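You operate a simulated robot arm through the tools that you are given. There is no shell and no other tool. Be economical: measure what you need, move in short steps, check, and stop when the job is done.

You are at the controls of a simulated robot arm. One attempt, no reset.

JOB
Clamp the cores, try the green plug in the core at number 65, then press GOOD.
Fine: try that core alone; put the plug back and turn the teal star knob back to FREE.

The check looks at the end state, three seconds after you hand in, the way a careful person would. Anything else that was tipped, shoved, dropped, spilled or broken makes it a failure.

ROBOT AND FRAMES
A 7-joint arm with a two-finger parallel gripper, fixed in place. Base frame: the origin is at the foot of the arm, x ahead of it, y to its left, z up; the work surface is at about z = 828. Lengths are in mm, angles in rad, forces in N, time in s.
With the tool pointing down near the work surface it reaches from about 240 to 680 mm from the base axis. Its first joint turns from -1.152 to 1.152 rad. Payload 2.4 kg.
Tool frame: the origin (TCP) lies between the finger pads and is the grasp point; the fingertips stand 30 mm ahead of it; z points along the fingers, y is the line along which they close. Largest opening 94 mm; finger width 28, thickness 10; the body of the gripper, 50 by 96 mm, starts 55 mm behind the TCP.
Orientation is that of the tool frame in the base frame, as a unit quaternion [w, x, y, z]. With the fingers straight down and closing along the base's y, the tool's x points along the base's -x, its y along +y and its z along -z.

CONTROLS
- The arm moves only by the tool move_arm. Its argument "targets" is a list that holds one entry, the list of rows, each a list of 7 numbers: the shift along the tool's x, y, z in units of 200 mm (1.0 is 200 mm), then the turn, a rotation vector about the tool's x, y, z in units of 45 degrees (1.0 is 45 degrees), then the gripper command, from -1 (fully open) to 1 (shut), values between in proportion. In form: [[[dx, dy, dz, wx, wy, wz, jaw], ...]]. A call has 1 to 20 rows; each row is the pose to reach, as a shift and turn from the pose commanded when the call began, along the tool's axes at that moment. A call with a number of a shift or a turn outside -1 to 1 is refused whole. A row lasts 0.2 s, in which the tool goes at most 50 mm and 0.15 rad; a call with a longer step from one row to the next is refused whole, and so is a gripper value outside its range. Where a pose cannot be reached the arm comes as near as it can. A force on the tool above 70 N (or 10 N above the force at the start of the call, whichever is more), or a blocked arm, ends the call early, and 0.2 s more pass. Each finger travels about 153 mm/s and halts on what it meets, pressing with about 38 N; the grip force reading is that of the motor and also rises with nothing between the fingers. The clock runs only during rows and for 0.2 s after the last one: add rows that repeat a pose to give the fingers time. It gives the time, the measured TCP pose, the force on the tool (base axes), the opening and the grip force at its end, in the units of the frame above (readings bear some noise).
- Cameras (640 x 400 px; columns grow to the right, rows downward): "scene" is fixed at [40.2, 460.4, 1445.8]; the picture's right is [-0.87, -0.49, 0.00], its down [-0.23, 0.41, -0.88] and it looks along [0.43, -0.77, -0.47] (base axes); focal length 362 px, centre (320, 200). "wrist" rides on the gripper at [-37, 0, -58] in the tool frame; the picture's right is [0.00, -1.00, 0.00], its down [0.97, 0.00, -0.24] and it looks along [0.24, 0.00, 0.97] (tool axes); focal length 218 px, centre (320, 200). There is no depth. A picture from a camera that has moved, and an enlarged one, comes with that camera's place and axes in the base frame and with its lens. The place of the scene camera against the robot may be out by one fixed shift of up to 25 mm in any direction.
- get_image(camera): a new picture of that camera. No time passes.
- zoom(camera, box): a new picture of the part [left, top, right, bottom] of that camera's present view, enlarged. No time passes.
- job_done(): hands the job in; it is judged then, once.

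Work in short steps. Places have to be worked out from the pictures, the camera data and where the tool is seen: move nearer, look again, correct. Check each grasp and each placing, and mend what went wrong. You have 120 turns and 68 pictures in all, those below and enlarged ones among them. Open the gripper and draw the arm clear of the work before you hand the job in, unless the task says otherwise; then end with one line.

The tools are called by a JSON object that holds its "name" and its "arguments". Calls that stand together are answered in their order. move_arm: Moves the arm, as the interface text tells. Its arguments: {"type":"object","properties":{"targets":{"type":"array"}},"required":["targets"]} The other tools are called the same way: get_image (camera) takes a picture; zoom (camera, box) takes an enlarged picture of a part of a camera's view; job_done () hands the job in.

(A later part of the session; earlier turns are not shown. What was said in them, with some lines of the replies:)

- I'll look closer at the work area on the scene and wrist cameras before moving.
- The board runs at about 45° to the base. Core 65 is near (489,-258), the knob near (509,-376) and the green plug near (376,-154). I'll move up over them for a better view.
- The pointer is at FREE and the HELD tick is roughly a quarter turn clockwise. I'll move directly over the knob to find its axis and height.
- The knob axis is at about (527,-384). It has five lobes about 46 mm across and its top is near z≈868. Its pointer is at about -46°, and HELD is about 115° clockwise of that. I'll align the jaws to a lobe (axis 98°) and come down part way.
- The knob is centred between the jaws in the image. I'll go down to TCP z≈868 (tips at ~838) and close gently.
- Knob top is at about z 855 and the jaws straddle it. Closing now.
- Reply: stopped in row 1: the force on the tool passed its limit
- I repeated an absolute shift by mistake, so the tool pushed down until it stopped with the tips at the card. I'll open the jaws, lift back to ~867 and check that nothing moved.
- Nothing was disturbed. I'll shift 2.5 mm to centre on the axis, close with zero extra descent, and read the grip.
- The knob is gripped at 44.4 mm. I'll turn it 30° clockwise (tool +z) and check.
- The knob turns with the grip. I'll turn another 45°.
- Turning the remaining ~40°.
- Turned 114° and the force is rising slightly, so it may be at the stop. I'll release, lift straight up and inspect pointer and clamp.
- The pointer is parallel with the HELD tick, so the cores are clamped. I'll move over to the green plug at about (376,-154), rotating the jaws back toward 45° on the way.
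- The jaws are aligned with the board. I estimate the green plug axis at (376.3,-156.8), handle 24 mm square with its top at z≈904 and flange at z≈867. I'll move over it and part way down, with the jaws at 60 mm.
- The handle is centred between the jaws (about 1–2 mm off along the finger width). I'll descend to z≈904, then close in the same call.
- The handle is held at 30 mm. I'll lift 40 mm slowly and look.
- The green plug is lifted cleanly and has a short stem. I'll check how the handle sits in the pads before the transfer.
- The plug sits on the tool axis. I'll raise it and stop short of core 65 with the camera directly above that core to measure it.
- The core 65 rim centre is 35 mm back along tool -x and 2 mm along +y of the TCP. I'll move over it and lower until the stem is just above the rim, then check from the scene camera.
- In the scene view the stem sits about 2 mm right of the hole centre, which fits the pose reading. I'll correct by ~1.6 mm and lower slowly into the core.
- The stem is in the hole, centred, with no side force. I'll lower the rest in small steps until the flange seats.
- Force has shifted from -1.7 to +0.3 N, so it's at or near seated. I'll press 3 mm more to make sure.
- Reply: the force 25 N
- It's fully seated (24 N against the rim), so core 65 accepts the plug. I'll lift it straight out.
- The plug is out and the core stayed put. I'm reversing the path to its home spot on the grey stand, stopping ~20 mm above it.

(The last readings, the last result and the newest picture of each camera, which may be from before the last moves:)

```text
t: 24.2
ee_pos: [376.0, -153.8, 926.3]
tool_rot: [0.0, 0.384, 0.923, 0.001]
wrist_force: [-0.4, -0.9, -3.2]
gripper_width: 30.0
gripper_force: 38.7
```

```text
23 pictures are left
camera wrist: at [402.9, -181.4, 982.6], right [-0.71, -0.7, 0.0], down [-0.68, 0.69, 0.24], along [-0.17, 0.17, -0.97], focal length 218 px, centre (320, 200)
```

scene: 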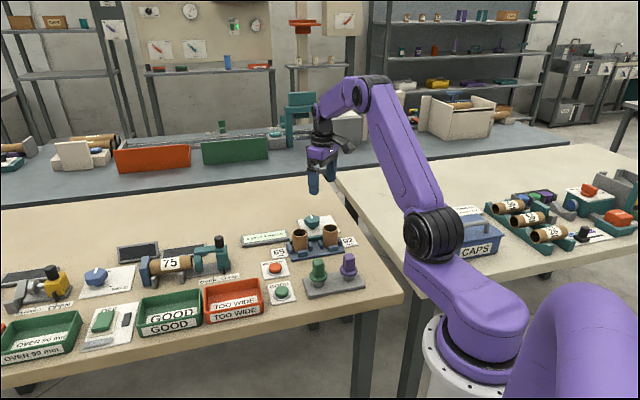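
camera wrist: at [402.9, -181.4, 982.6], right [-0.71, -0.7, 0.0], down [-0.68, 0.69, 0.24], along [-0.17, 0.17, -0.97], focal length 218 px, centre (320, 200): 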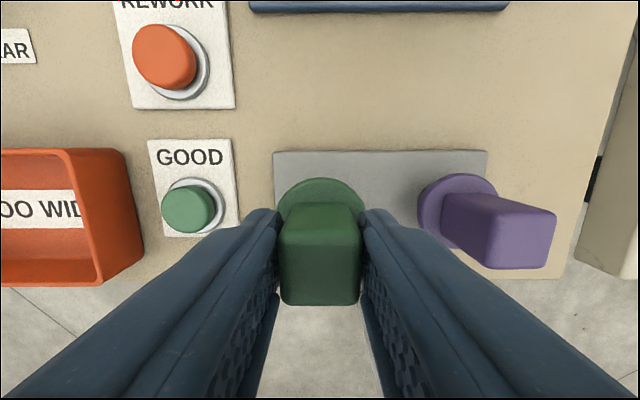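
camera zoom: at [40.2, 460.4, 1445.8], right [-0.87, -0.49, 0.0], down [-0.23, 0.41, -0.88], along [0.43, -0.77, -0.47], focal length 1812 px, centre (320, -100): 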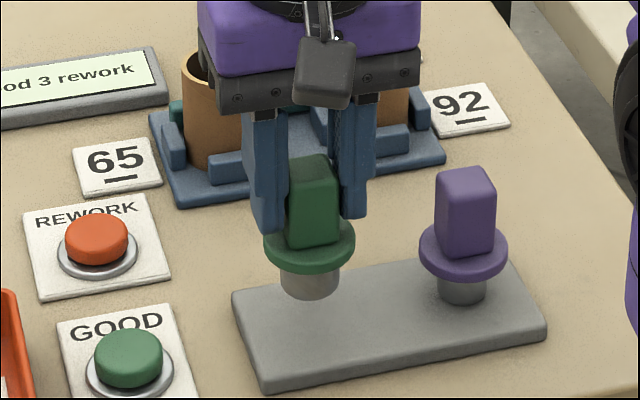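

Aligned within ~1 mm of the original place. I'll nudge 1 mm and lower onto the stand.

{"name": "move_arm", "arguments": {"targets": [[[0, -0.005, 0.03, 0, 0, 0, 1], [0, -0.005, 0.06, 0, 0, 0, 1], [0, -0.005, 0.085, 0, 0, 0, 1], [0, -0.005, 0.1, 0, 0, 0, 1], [0, -0.005, 0.1, 0, 0, 0, 1]]]}}

{"name": "zoom", "arguments": {"camera": "scene", "box": [260, 220, 380, 300]}}

```text
t: 25.4
ee_pos: [374.9, -156.3, 905.8]
tool_rot: [0.0, 0.385, 0.923, 0.002]
wrist_force: [0.3, -0.3, -2.1]
gripper_width: 30.1
gripper_force: 38.6
```

```text
5.00 times, centred on (320, 260) of scene
camera zoom: at [40.2, 460.4, 1445.8], right [-0.87, -0.49, 0.0], down [-0.23, 0.41, -0.88], along [0.43, -0.77, -0.47], focal length 1812 px, centre (320, -100)
```

zoom: 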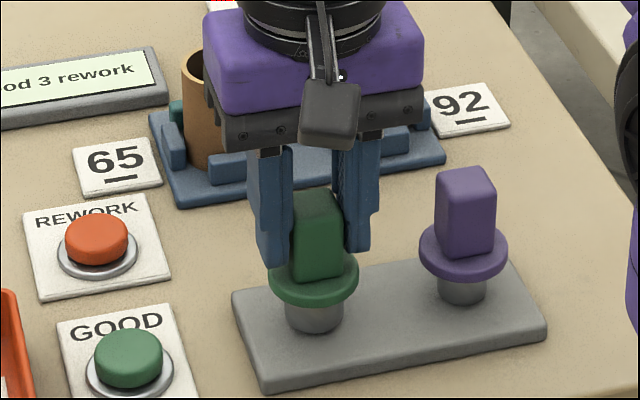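

It's still hanging slightly (-2.1 N), so I'll lower 2 mm in small steps.

{"name": "move_arm", "arguments": {"targets": [[[0, 0.002, 0.005, 0, 0, 0, 1], [0, 0.002, 0.01, 0, 0, 0, 1]]]}}

```text
t: 26.0
ee_pos: [374.6, -156.0, 903.6]
tool_rot: [0.0, 0.385, 0.923, 0.001]
wrist_force: [0.5, -0.9, -1.1]
gripper_width: 29.8
gripper_force: 37.8
```

{"name": "move_arm", "arguments": {"targets": [[[0, 0, 0.004, 0, 0, 0, 1], [0, 0, 0.008, 0, 0, 0, 1]]]}}

```text
t: 26.6
ee_pos: [374.3, -156.4, 901.6]
tool_rot: [0.001, 0.385, 0.923, 0.0]
wrist_force: [-5.1, 2.0, 25.8]
gripper_width: 30.0
gripper_force: 37.7
```

It's firmly on the stand. I'll back off 1.5 mm, open to 60 mm and lift away.

{"name": "move_arm", "arguments": {"targets": [[[0, 0, -0.006, 0, 0, 0, 1], [0, 0, -0.006, 0, 0, 0, -0.28], [0, 0, -0.006, 0, 0, 0, -0.28], [0, 0, -0.15, 0, 0, 0, -0.28], [0, 0, -0.35, 0, 0, 0, -0.28], [0, 0, -0.5, 0, 0, 0, -0.28]]]}}

{"name": "zoom", "arguments": {"camera": "scene", "box": [260, 220, 380, 300]}}

{"name": "get_image", "arguments": {"camera": "wrist"}}

```text
t: 28.0
ee_pos: [375.3, -156.8, 1002.1]
tool_rot: [0.0, 0.385, 0.923, 0.001]
wrist_force: [0.5, 0.4, -0.2]
gripper_width: 60.2
gripper_force: 0.0
```

```text
5.00 times, centred on (320, 260) of scene
camera zoom: at [40.2, 460.4, 1445.8], right [-0.87, -0.49, 0.0], down [-0.23, 0.41, -0.88], along [0.43, -0.77, -0.47], focal length 1812 px, centre (320, -100)
```

zoom: 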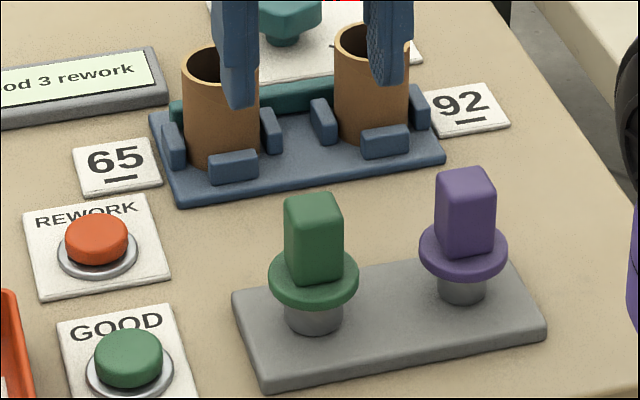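

```text
20 pictures are left
camera wrist: at [401.2, -182.5, 1057.9], right [-0.71, -0.7, 0.0], down [-0.68, 0.69, 0.24], along [-0.17, 0.17, -0.97], focal length 218 px, centre (320, 200)
```

wrist: 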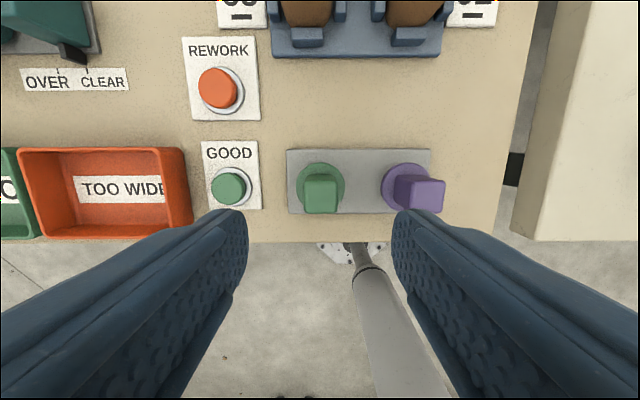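

The green plug stands back in place. The GOOD button is at about (436.5,-91.5) with its top near z≈848. I'll close the jaws, move above it, lower partway and check.

{"name": "move_arm", "arguments": {"targets": [[[0.004, 0.15, 0, 0, 0, 0, 1], [0.008, 0.3, 0, 0, 0, 0, 1], [0.013, 0.447, 0, 0, 0, 0, 1], [0.013, 0.447, 0.2, 0, 0, 0, 1], [0.013, 0.447, 0.4, 0, 0, 0, 1], [0.013, 0.447, 0.4, 0, 0, 0, 1]]]}}

{"name": "get_image", "arguments": {"camera": "wrist"}}

{"name": "zoom", "arguments": {"camera": "scene", "box": [230, 240, 330, 310]}}

```text
t: 29.4
ee_pos: [435.8, -92.3, 923.6]
tool_rot: [0.0, 0.385, 0.923, 0.002]
wrist_force: [0.2, -0.6, 0.1]
gripper_width: 0.0
gripper_force: 32.8
```

```text
19 pictures are left
camera wrist: at [462.6, -118.3, 979.9], right [-0.71, -0.7, 0.0], down [-0.68, 0.69, 0.24], along [-0.17, 0.17, -0.97], focal length 218 px, centre (320, 200)
```

wrist: 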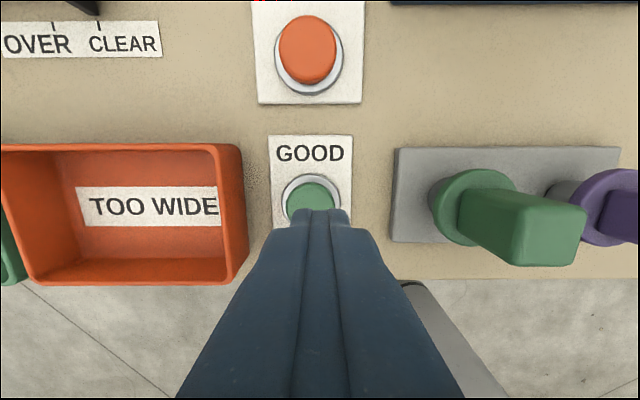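

```text
5.71 times, centred on (280, 275) of scene
camera zoom: at [40.2, 460.4, 1445.8], right [-0.87, -0.49, 0.0], down [-0.23, 0.41, -0.88], along [0.43, -0.77, -0.47], focal length 2071 px, centre (549, -229)
```

zoom: 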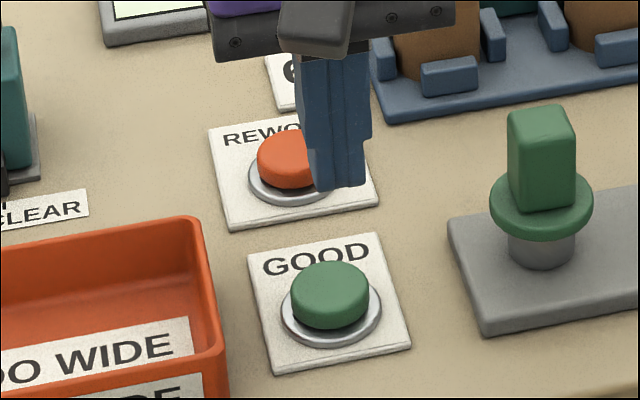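

The button is ~4.5 mm along +tool y from the tips. I'll correct that and lower to just above it.

{"name": "move_arm", "arguments": {"targets": [[[0, 0.022, 0, 0, 0, 0, 1], [0, 0.022, 0.1, 0, 0, 0, 1], [0, 0.022, 0.19, 0, 0, 0, 1], [0, 0.022, 0.19, 0, 0, 0, 1]]]}}

{"name": "zoom", "arguments": {"camera": "scene", "box": [230, 240, 330, 310]}}

```text
t: 30.4
ee_pos: [440.7, -87.5, 883.3]
tool_rot: [0.002, 0.385, 0.923, 0.001]
wrist_force: [0.0, 0.0, -0.4]
gripper_width: 0.1
gripper_force: 33.6
```

```text
5.71 times, centred on (280, 275) of scene
camera zoom: at [40.2, 460.4, 1445.8], right [-0.87, -0.49, 0.0], down [-0.23, 0.41, -0.88], along [0.43, -0.77, -0.47], focal length 2071 px, centre (549, -229)
```

zoom: 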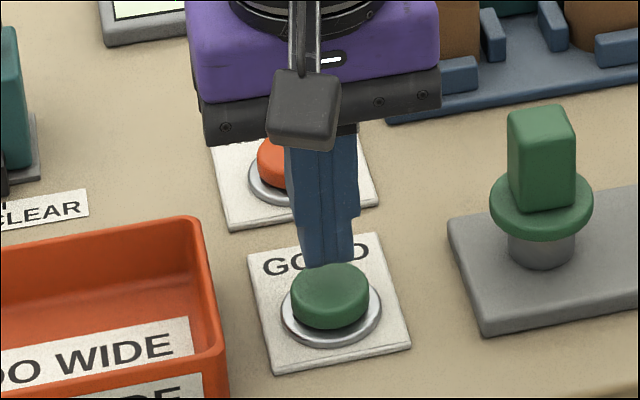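

Tips are centred and ~8–10 mm above the cap. I'll press down in 2 mm steps.

{"name": "move_arm", "arguments": {"targets": [[[0, 0, 0.02, 0, 0, 0, 1], [0, 0, 0.03, 0, 0, 0, 1], [0, 0, 0.04, 0, 0, 0, 1], [0, 0, 0.05, 0, 0, 0, 1], [0, 0, 0.06, 0, 0, 0, 1]]]}}

{"name": "zoom", "arguments": {"camera": "scene", "box": [230, 220, 330, 310]}}

```text
t: 31.6
ee_pos: [440.9, -88.9, 871.7]
tool_rot: [0.001, 0.385, 0.923, 0.0]
wrist_force: [-1.3, 0.4, 0.0]
gripper_width: 0.1
gripper_force: 32.9
```

```text
4.44 times, centred on (280, 265) of scene
camera zoom: at [40.2, 460.4, 1445.8], right [-0.87, -0.49, 0.0], down [-0.23, 0.41, -0.88], along [0.43, -0.77, -0.47], focal length 1611 px, centre (498, -89)
```

zoom: 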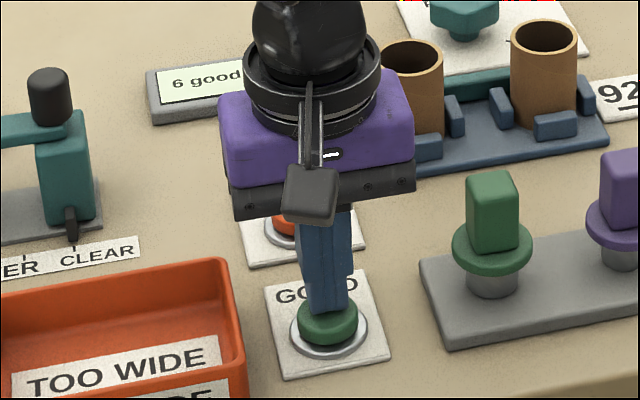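

Tips are at the cap surface. I'll keep pressing in small steps and watch the force.

{"name": "move_arm", "arguments": {"targets": [[[0.01, 0, 0.01, 0, 0, 0, 1], [0.01, 0, 0.02, 0, 0, 0, 1], [0.01, 0, 0.03, 0, 0, 0, 1]]]}}

{"name": "zoom", "arguments": {"camera": "scene", "box": [220, 200, 340, 310]}}

```text
t: 32.4
ee_pos: [438.8, -86.2, 866.2]
tool_rot: [0.001, 0.385, 0.923, 0.001]
wrist_force: [1.4, 0.6, 6.3]
gripper_width: 0.1
gripper_force: 33.4
```

```text
3.64 times, centred on (280, 255) of scene
camera zoom: at [40.1, 460.5, 1445.8], right [-0.87, -0.49, 0.0], down [-0.23, 0.41, -0.88], along [0.43, -0.77, -0.47], focal length 1318 px, centre (466, 0)
```

zoom: 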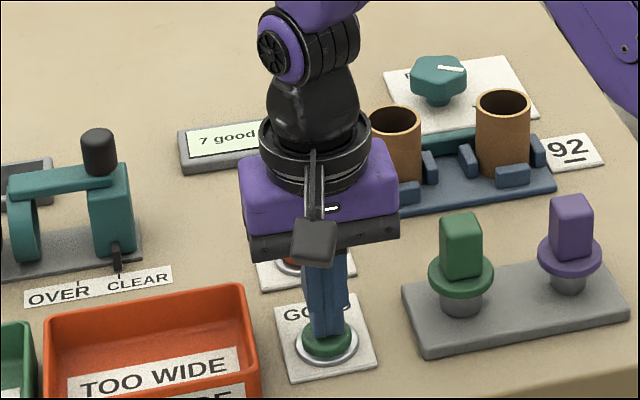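

The counter reads "7 good", so the press registered. I'll lift off and start moving toward the knob.

{"name": "move_arm", "arguments": {"targets": [[[0, 0, -0.22, 0, 0, 0, 1], [0, 0, -0.45, 0, 0, 0, 1], [0, 0, -0.67, 0, 0, 0, 1], [-0.17, -0.093, -0.67, 0, 0, 0.15, -0.5], [-0.34, -0.186, -0.67, 0, 0, 0.3, -0.5], [-0.51, -0.28, -0.67, 0, 0, 0.45, -0.5], [-0.68, -0.373, -0.67, 0, 0, 0.6, -0.5], [-0.85, -0.466, -0.67, 0, 0, 0.75, -0.5], [-0.98, -0.54, -0.67, 0, 0, 0.9, -0.5]]]}}

```text
t: 34.4
ee_pos: [500.4, -300.7, 1001.2]
tool_rot: [-0.002, 0.682, 0.732, 0.0]
wrist_force: [-0.8, -0.3, -0.9]
gripper_width: 71.0
gripper_force: 0.0
```

I'm now going directly over the knob with the jaw axis at -16°, matching the earlier grip.

{"name": "move_arm", "arguments": {"targets": [[[-0.15, 0.036, 0, 0, 0, 0.15, -0.5], [-0.3, 0.07, 0, 0, 0, 0.3, -0.5], [-0.43, 0.106, 0, 0, 0, 0.45, -0.5], [-0.43, 0.106, 0.2, 0, 0, 0.45, -0.5], [-0.43, 0.106, 0.35, 0, 0, 0.45, -0.5], [-0.43, 0.106, 0.35, 0, 0, 0.45, -0.5]]]}}

{"name": "get_image", "arguments": {"camera": "wrist"}}

{"name": "zoom", "arguments": {"camera": "scene", "box": [220, 200, 380, 300]}}

```text
t: 35.8
ee_pos: [527.2, -386.6, 930.1]
tool_rot: [0.0, 0.799, 0.602, 0.001]
wrist_force: [-0.2, 0.6, 0.3]
gripper_width: 70.4
gripper_force: 0.1
```

```text
14 pictures are left
camera wrist: at [516.3, -420.5, 986.5], right [-0.96, 0.28, 0.0], down [0.27, 0.93, 0.24], along [0.07, 0.23, -0.97], focal length 218 px, centre (320, 200)
```

wrist: 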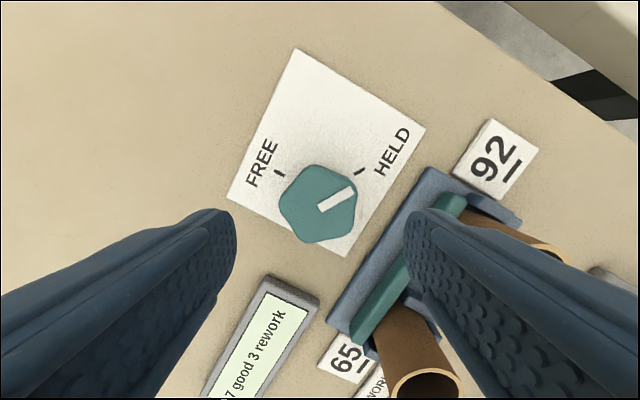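

```text
4.00 times, centred on (300, 250) of scene
camera zoom: at [40.2, 460.4, 1445.8], right [-0.87, -0.49, 0.0], down [-0.23, 0.41, -0.88], along [0.43, -0.77, -0.47], focal length 1450 px, centre (400, 0)
```

zoom: 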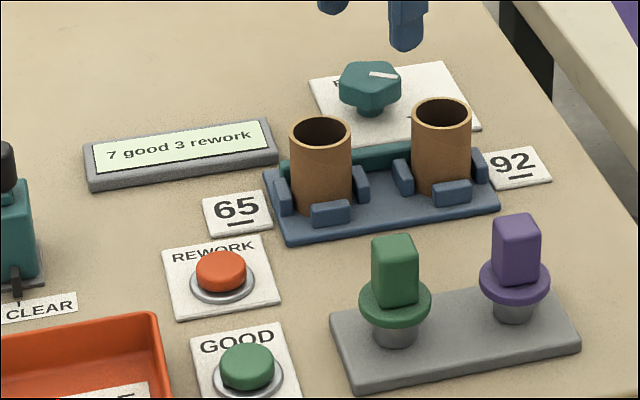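

"7 good 3 rework" shows on the display and the knob is centred. I'll descend to z≈865 and close on it.

{"name": "move_arm", "arguments": {"targets": [[[0, 0, 0.16, 0, 0, 0, -0.5], [0, 0, 0.325, 0, 0, 0, -0.5], [0, 0, 0.325, 0, 0, 0, -0.5], [0, 0, 0.325, 0, 0, 0, 1], [0, 0, 0.325, 0, 0, 0, 1]]]}}

```text
t: 37.0
ee_pos: [527.6, -386.2, 862.7]
tool_rot: [0.001, 0.798, 0.602, 0.0]
wrist_force: [2.7, -1.3, 0.5]
gripper_width: 45.2
gripper_force: 45.3
```

Gripped at 45.2 mm. Turning counter-clockwise (tool -z) 45° at a time.

{"name": "move_arm", "arguments": {"targets": [[[0, 0, 0, 0, 0, -0.17, 1], [0, 0, 0, 0, 0, -0.34, 1], [0, 0, 0, 0, 0, -0.51, 1], [0, 0, 0, 0, 0, -0.68, 1], [0, 0, 0, 0, 0, -0.85, 1], [0, 0, 0, 0, 0, -1.0, 1]]]}}

{"name": "move_arm", "arguments": {"targets": [[[0, 0, 0, 0, 0, -0.17, 1], [0, 0, 0, 0, 0, -0.34, 1], [0, 0, 0, 0, 0, -0.51, 1], [0, 0, 0, 0, 0, -0.68, 1], [0, 0, 0, 0, 0, -0.85, 1], [0, 0, 0, 0, 0, -1.0, 1]]]}}

{"name": "get_image", "arguments": {"camera": "wrist"}}

```text
t: 38.4
ee_pos: [527.8, -385.6, 863.0]
tool_rot: [-0.002, 0.507, 0.862, 0.001]
wrist_force: [0.7, 3.6, -15.4]
gripper_width: 45.1
gripper_force: 45.3
```

```text
t: 39.8
ee_pos: [527.7, -385.5, 864.6]
tool_rot: [-0.002, 0.137, 0.991, 0.001]
wrist_force: [0.4, 8.2, -16.5]
gripper_width: 44.5
gripper_force: 44.6
```

```text
12 pictures are left
camera wrist: at [563.3, -395.4, 920.3], right [-0.27, -0.96, 0.0], down [-0.93, 0.26, 0.24], along [-0.23, 0.07, -0.97], focal length 218 px, centre (320, 200)
```

wrist: 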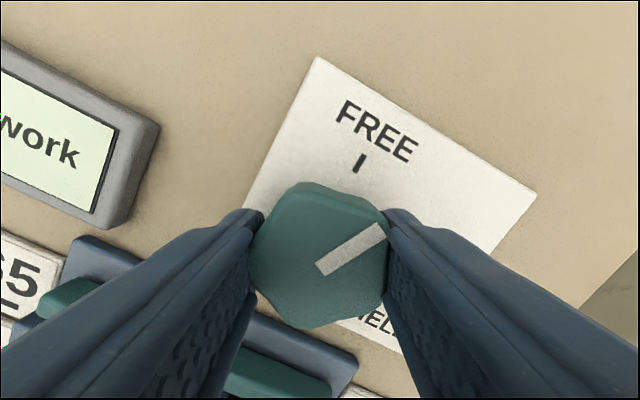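

24° remain to reach the starting orientation.

{"name": "move_arm", "arguments": {"targets": [[[0, 0, 0, 0, 0, -0.17, 1], [0, 0, 0, 0, 0, -0.34, 1], [0, 0, 0, 0, 0, -0.53, 1], [0, 0, 0, 0, 0, -0.53, 1]]]}}

{"name": "get_image", "arguments": {"camera": "wrist"}}

```text
t: 40.8
ee_pos: [528.4, -385.7, 863.6]
tool_rot: [-0.002, -0.069, 0.998, 0.0]
wrist_force: [-3.9, 14.6, -11.8]
gripper_width: 44.4
gripper_force: 44.8
```

```text
11 pictures are left
camera wrist: at [564.4, -379.9, 920.4], right [0.14, -0.99, 0.0], down [-0.96, -0.14, 0.24], along [-0.24, -0.03, -0.97], focal length 218 px, centre (320, 200)
```

wrist: 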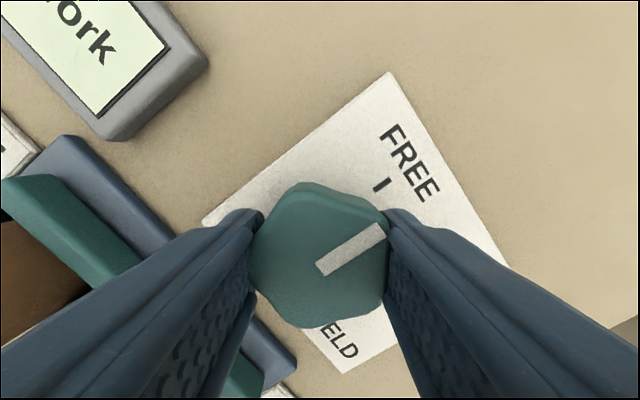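

Back to the original angle, and the pointer image matches the starting view. I'll release, lift and inspect.

{"name": "move_arm", "arguments": {"targets": [[[0, 0, 0, 0, 0, 0, -0.5], [0, 0, 0, 0, 0, 0, -0.5], [0, 0, -0.2, 0, 0, 0, -0.5], [0, 0, -0.4, 0, 0, 0, -0.5], [0, 0, -0.6, 0, 0, 0, -0.5], [0.19, 0, -0.72, 0, 0, 0, -0.5]]]}}

{"name": "zoom", "arguments": {"camera": "wrist", "box": [260, 60, 430, 230]}}

{"name": "zoom", "arguments": {"camera": "scene", "box": [220, 200, 380, 300]}}

```text
t: 42.2
ee_pos: [489.1, -388.3, 1007.6]
tool_rot: [-0.001, -0.068, 0.998, 0.0]
wrist_force: [0.9, -0.1, 0.6]
gripper_width: 70.4
gripper_force: 0.1
```

```text
2.35 times, centred on (345, 145) of wrist
camera zoom: at [525.6, -382.6, 1064.2], right [0.14, -0.99, 0.0], down [-0.96, -0.13, 0.24], along [-0.24, -0.03, -0.97], focal length 514 px, centre (261, 329)
```

zoom: 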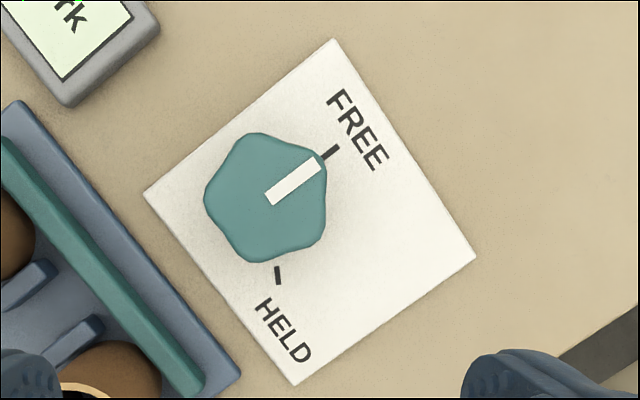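

```text
4.00 times, centred on (300, 250) of scene
camera zoom: at [40.2, 460.4, 1445.8], right [-0.87, -0.49, 0.0], down [-0.23, 0.41, -0.88], along [0.43, -0.77, -0.47], focal length 1450 px, centre (400, 0)
```

zoom: 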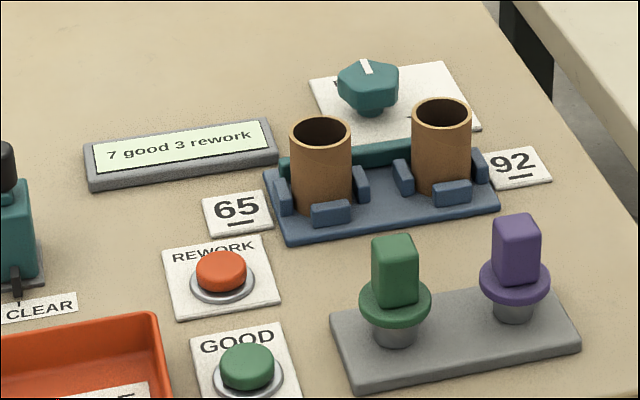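

The pointer lines up with the FREE tick. Plugs and cores are standing, and the counter shows 7 good 3 rework. I'll open the jaws and draw the arm up and back.

{"name": "move_arm", "arguments": {"targets": [[[0, 0, -0.2, 0, 0, 0, -1], [0.1, 0, -0.4, 0, 0, 0, -1], [0.3, 0.05, -0.5, 0, 0, 0, -1], [0.5, 0.1, -0.6, 0, 0, 0, -1], [0.5, 0.1, -0.6, 0, 0, 0, -1]]]}}

{"name": "get_image", "arguments": {"camera": "scene"}}

```text
t: 43.4
ee_pos: [387.3, -384.1, 1130.1]
tool_rot: [0.0, -0.068, 0.998, 0.001]
wrist_force: [-0.7, 0.0, 0.1]
gripper_width: 93.8
gripper_force: 0.2
```

```text
8 pictures are left
```

scene: 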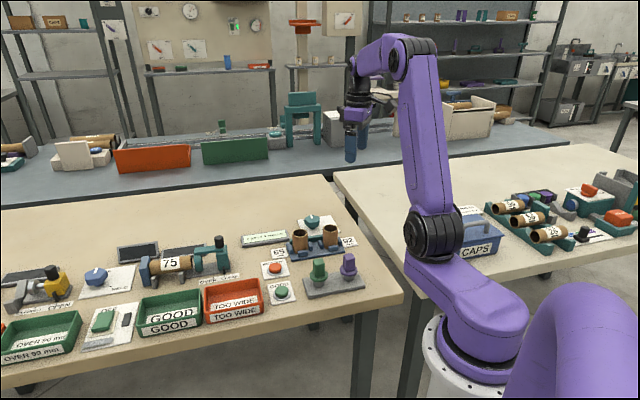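

Everything is in place and the arm is clear, so I'm handing the job in.

{"name": "job_done", "arguments": {}}

```text
The job is handed in.
```

I clamped the cores, tried the green plug in core 65 only (it seated fully), put it back within about 1 mm of its spot, pressed GOOD once (counter now reads 7 good), and turned the knob back to FREE; once, while lining up on the knob, the fingertips pushed down onto its card, but pictures showed nothing moved.
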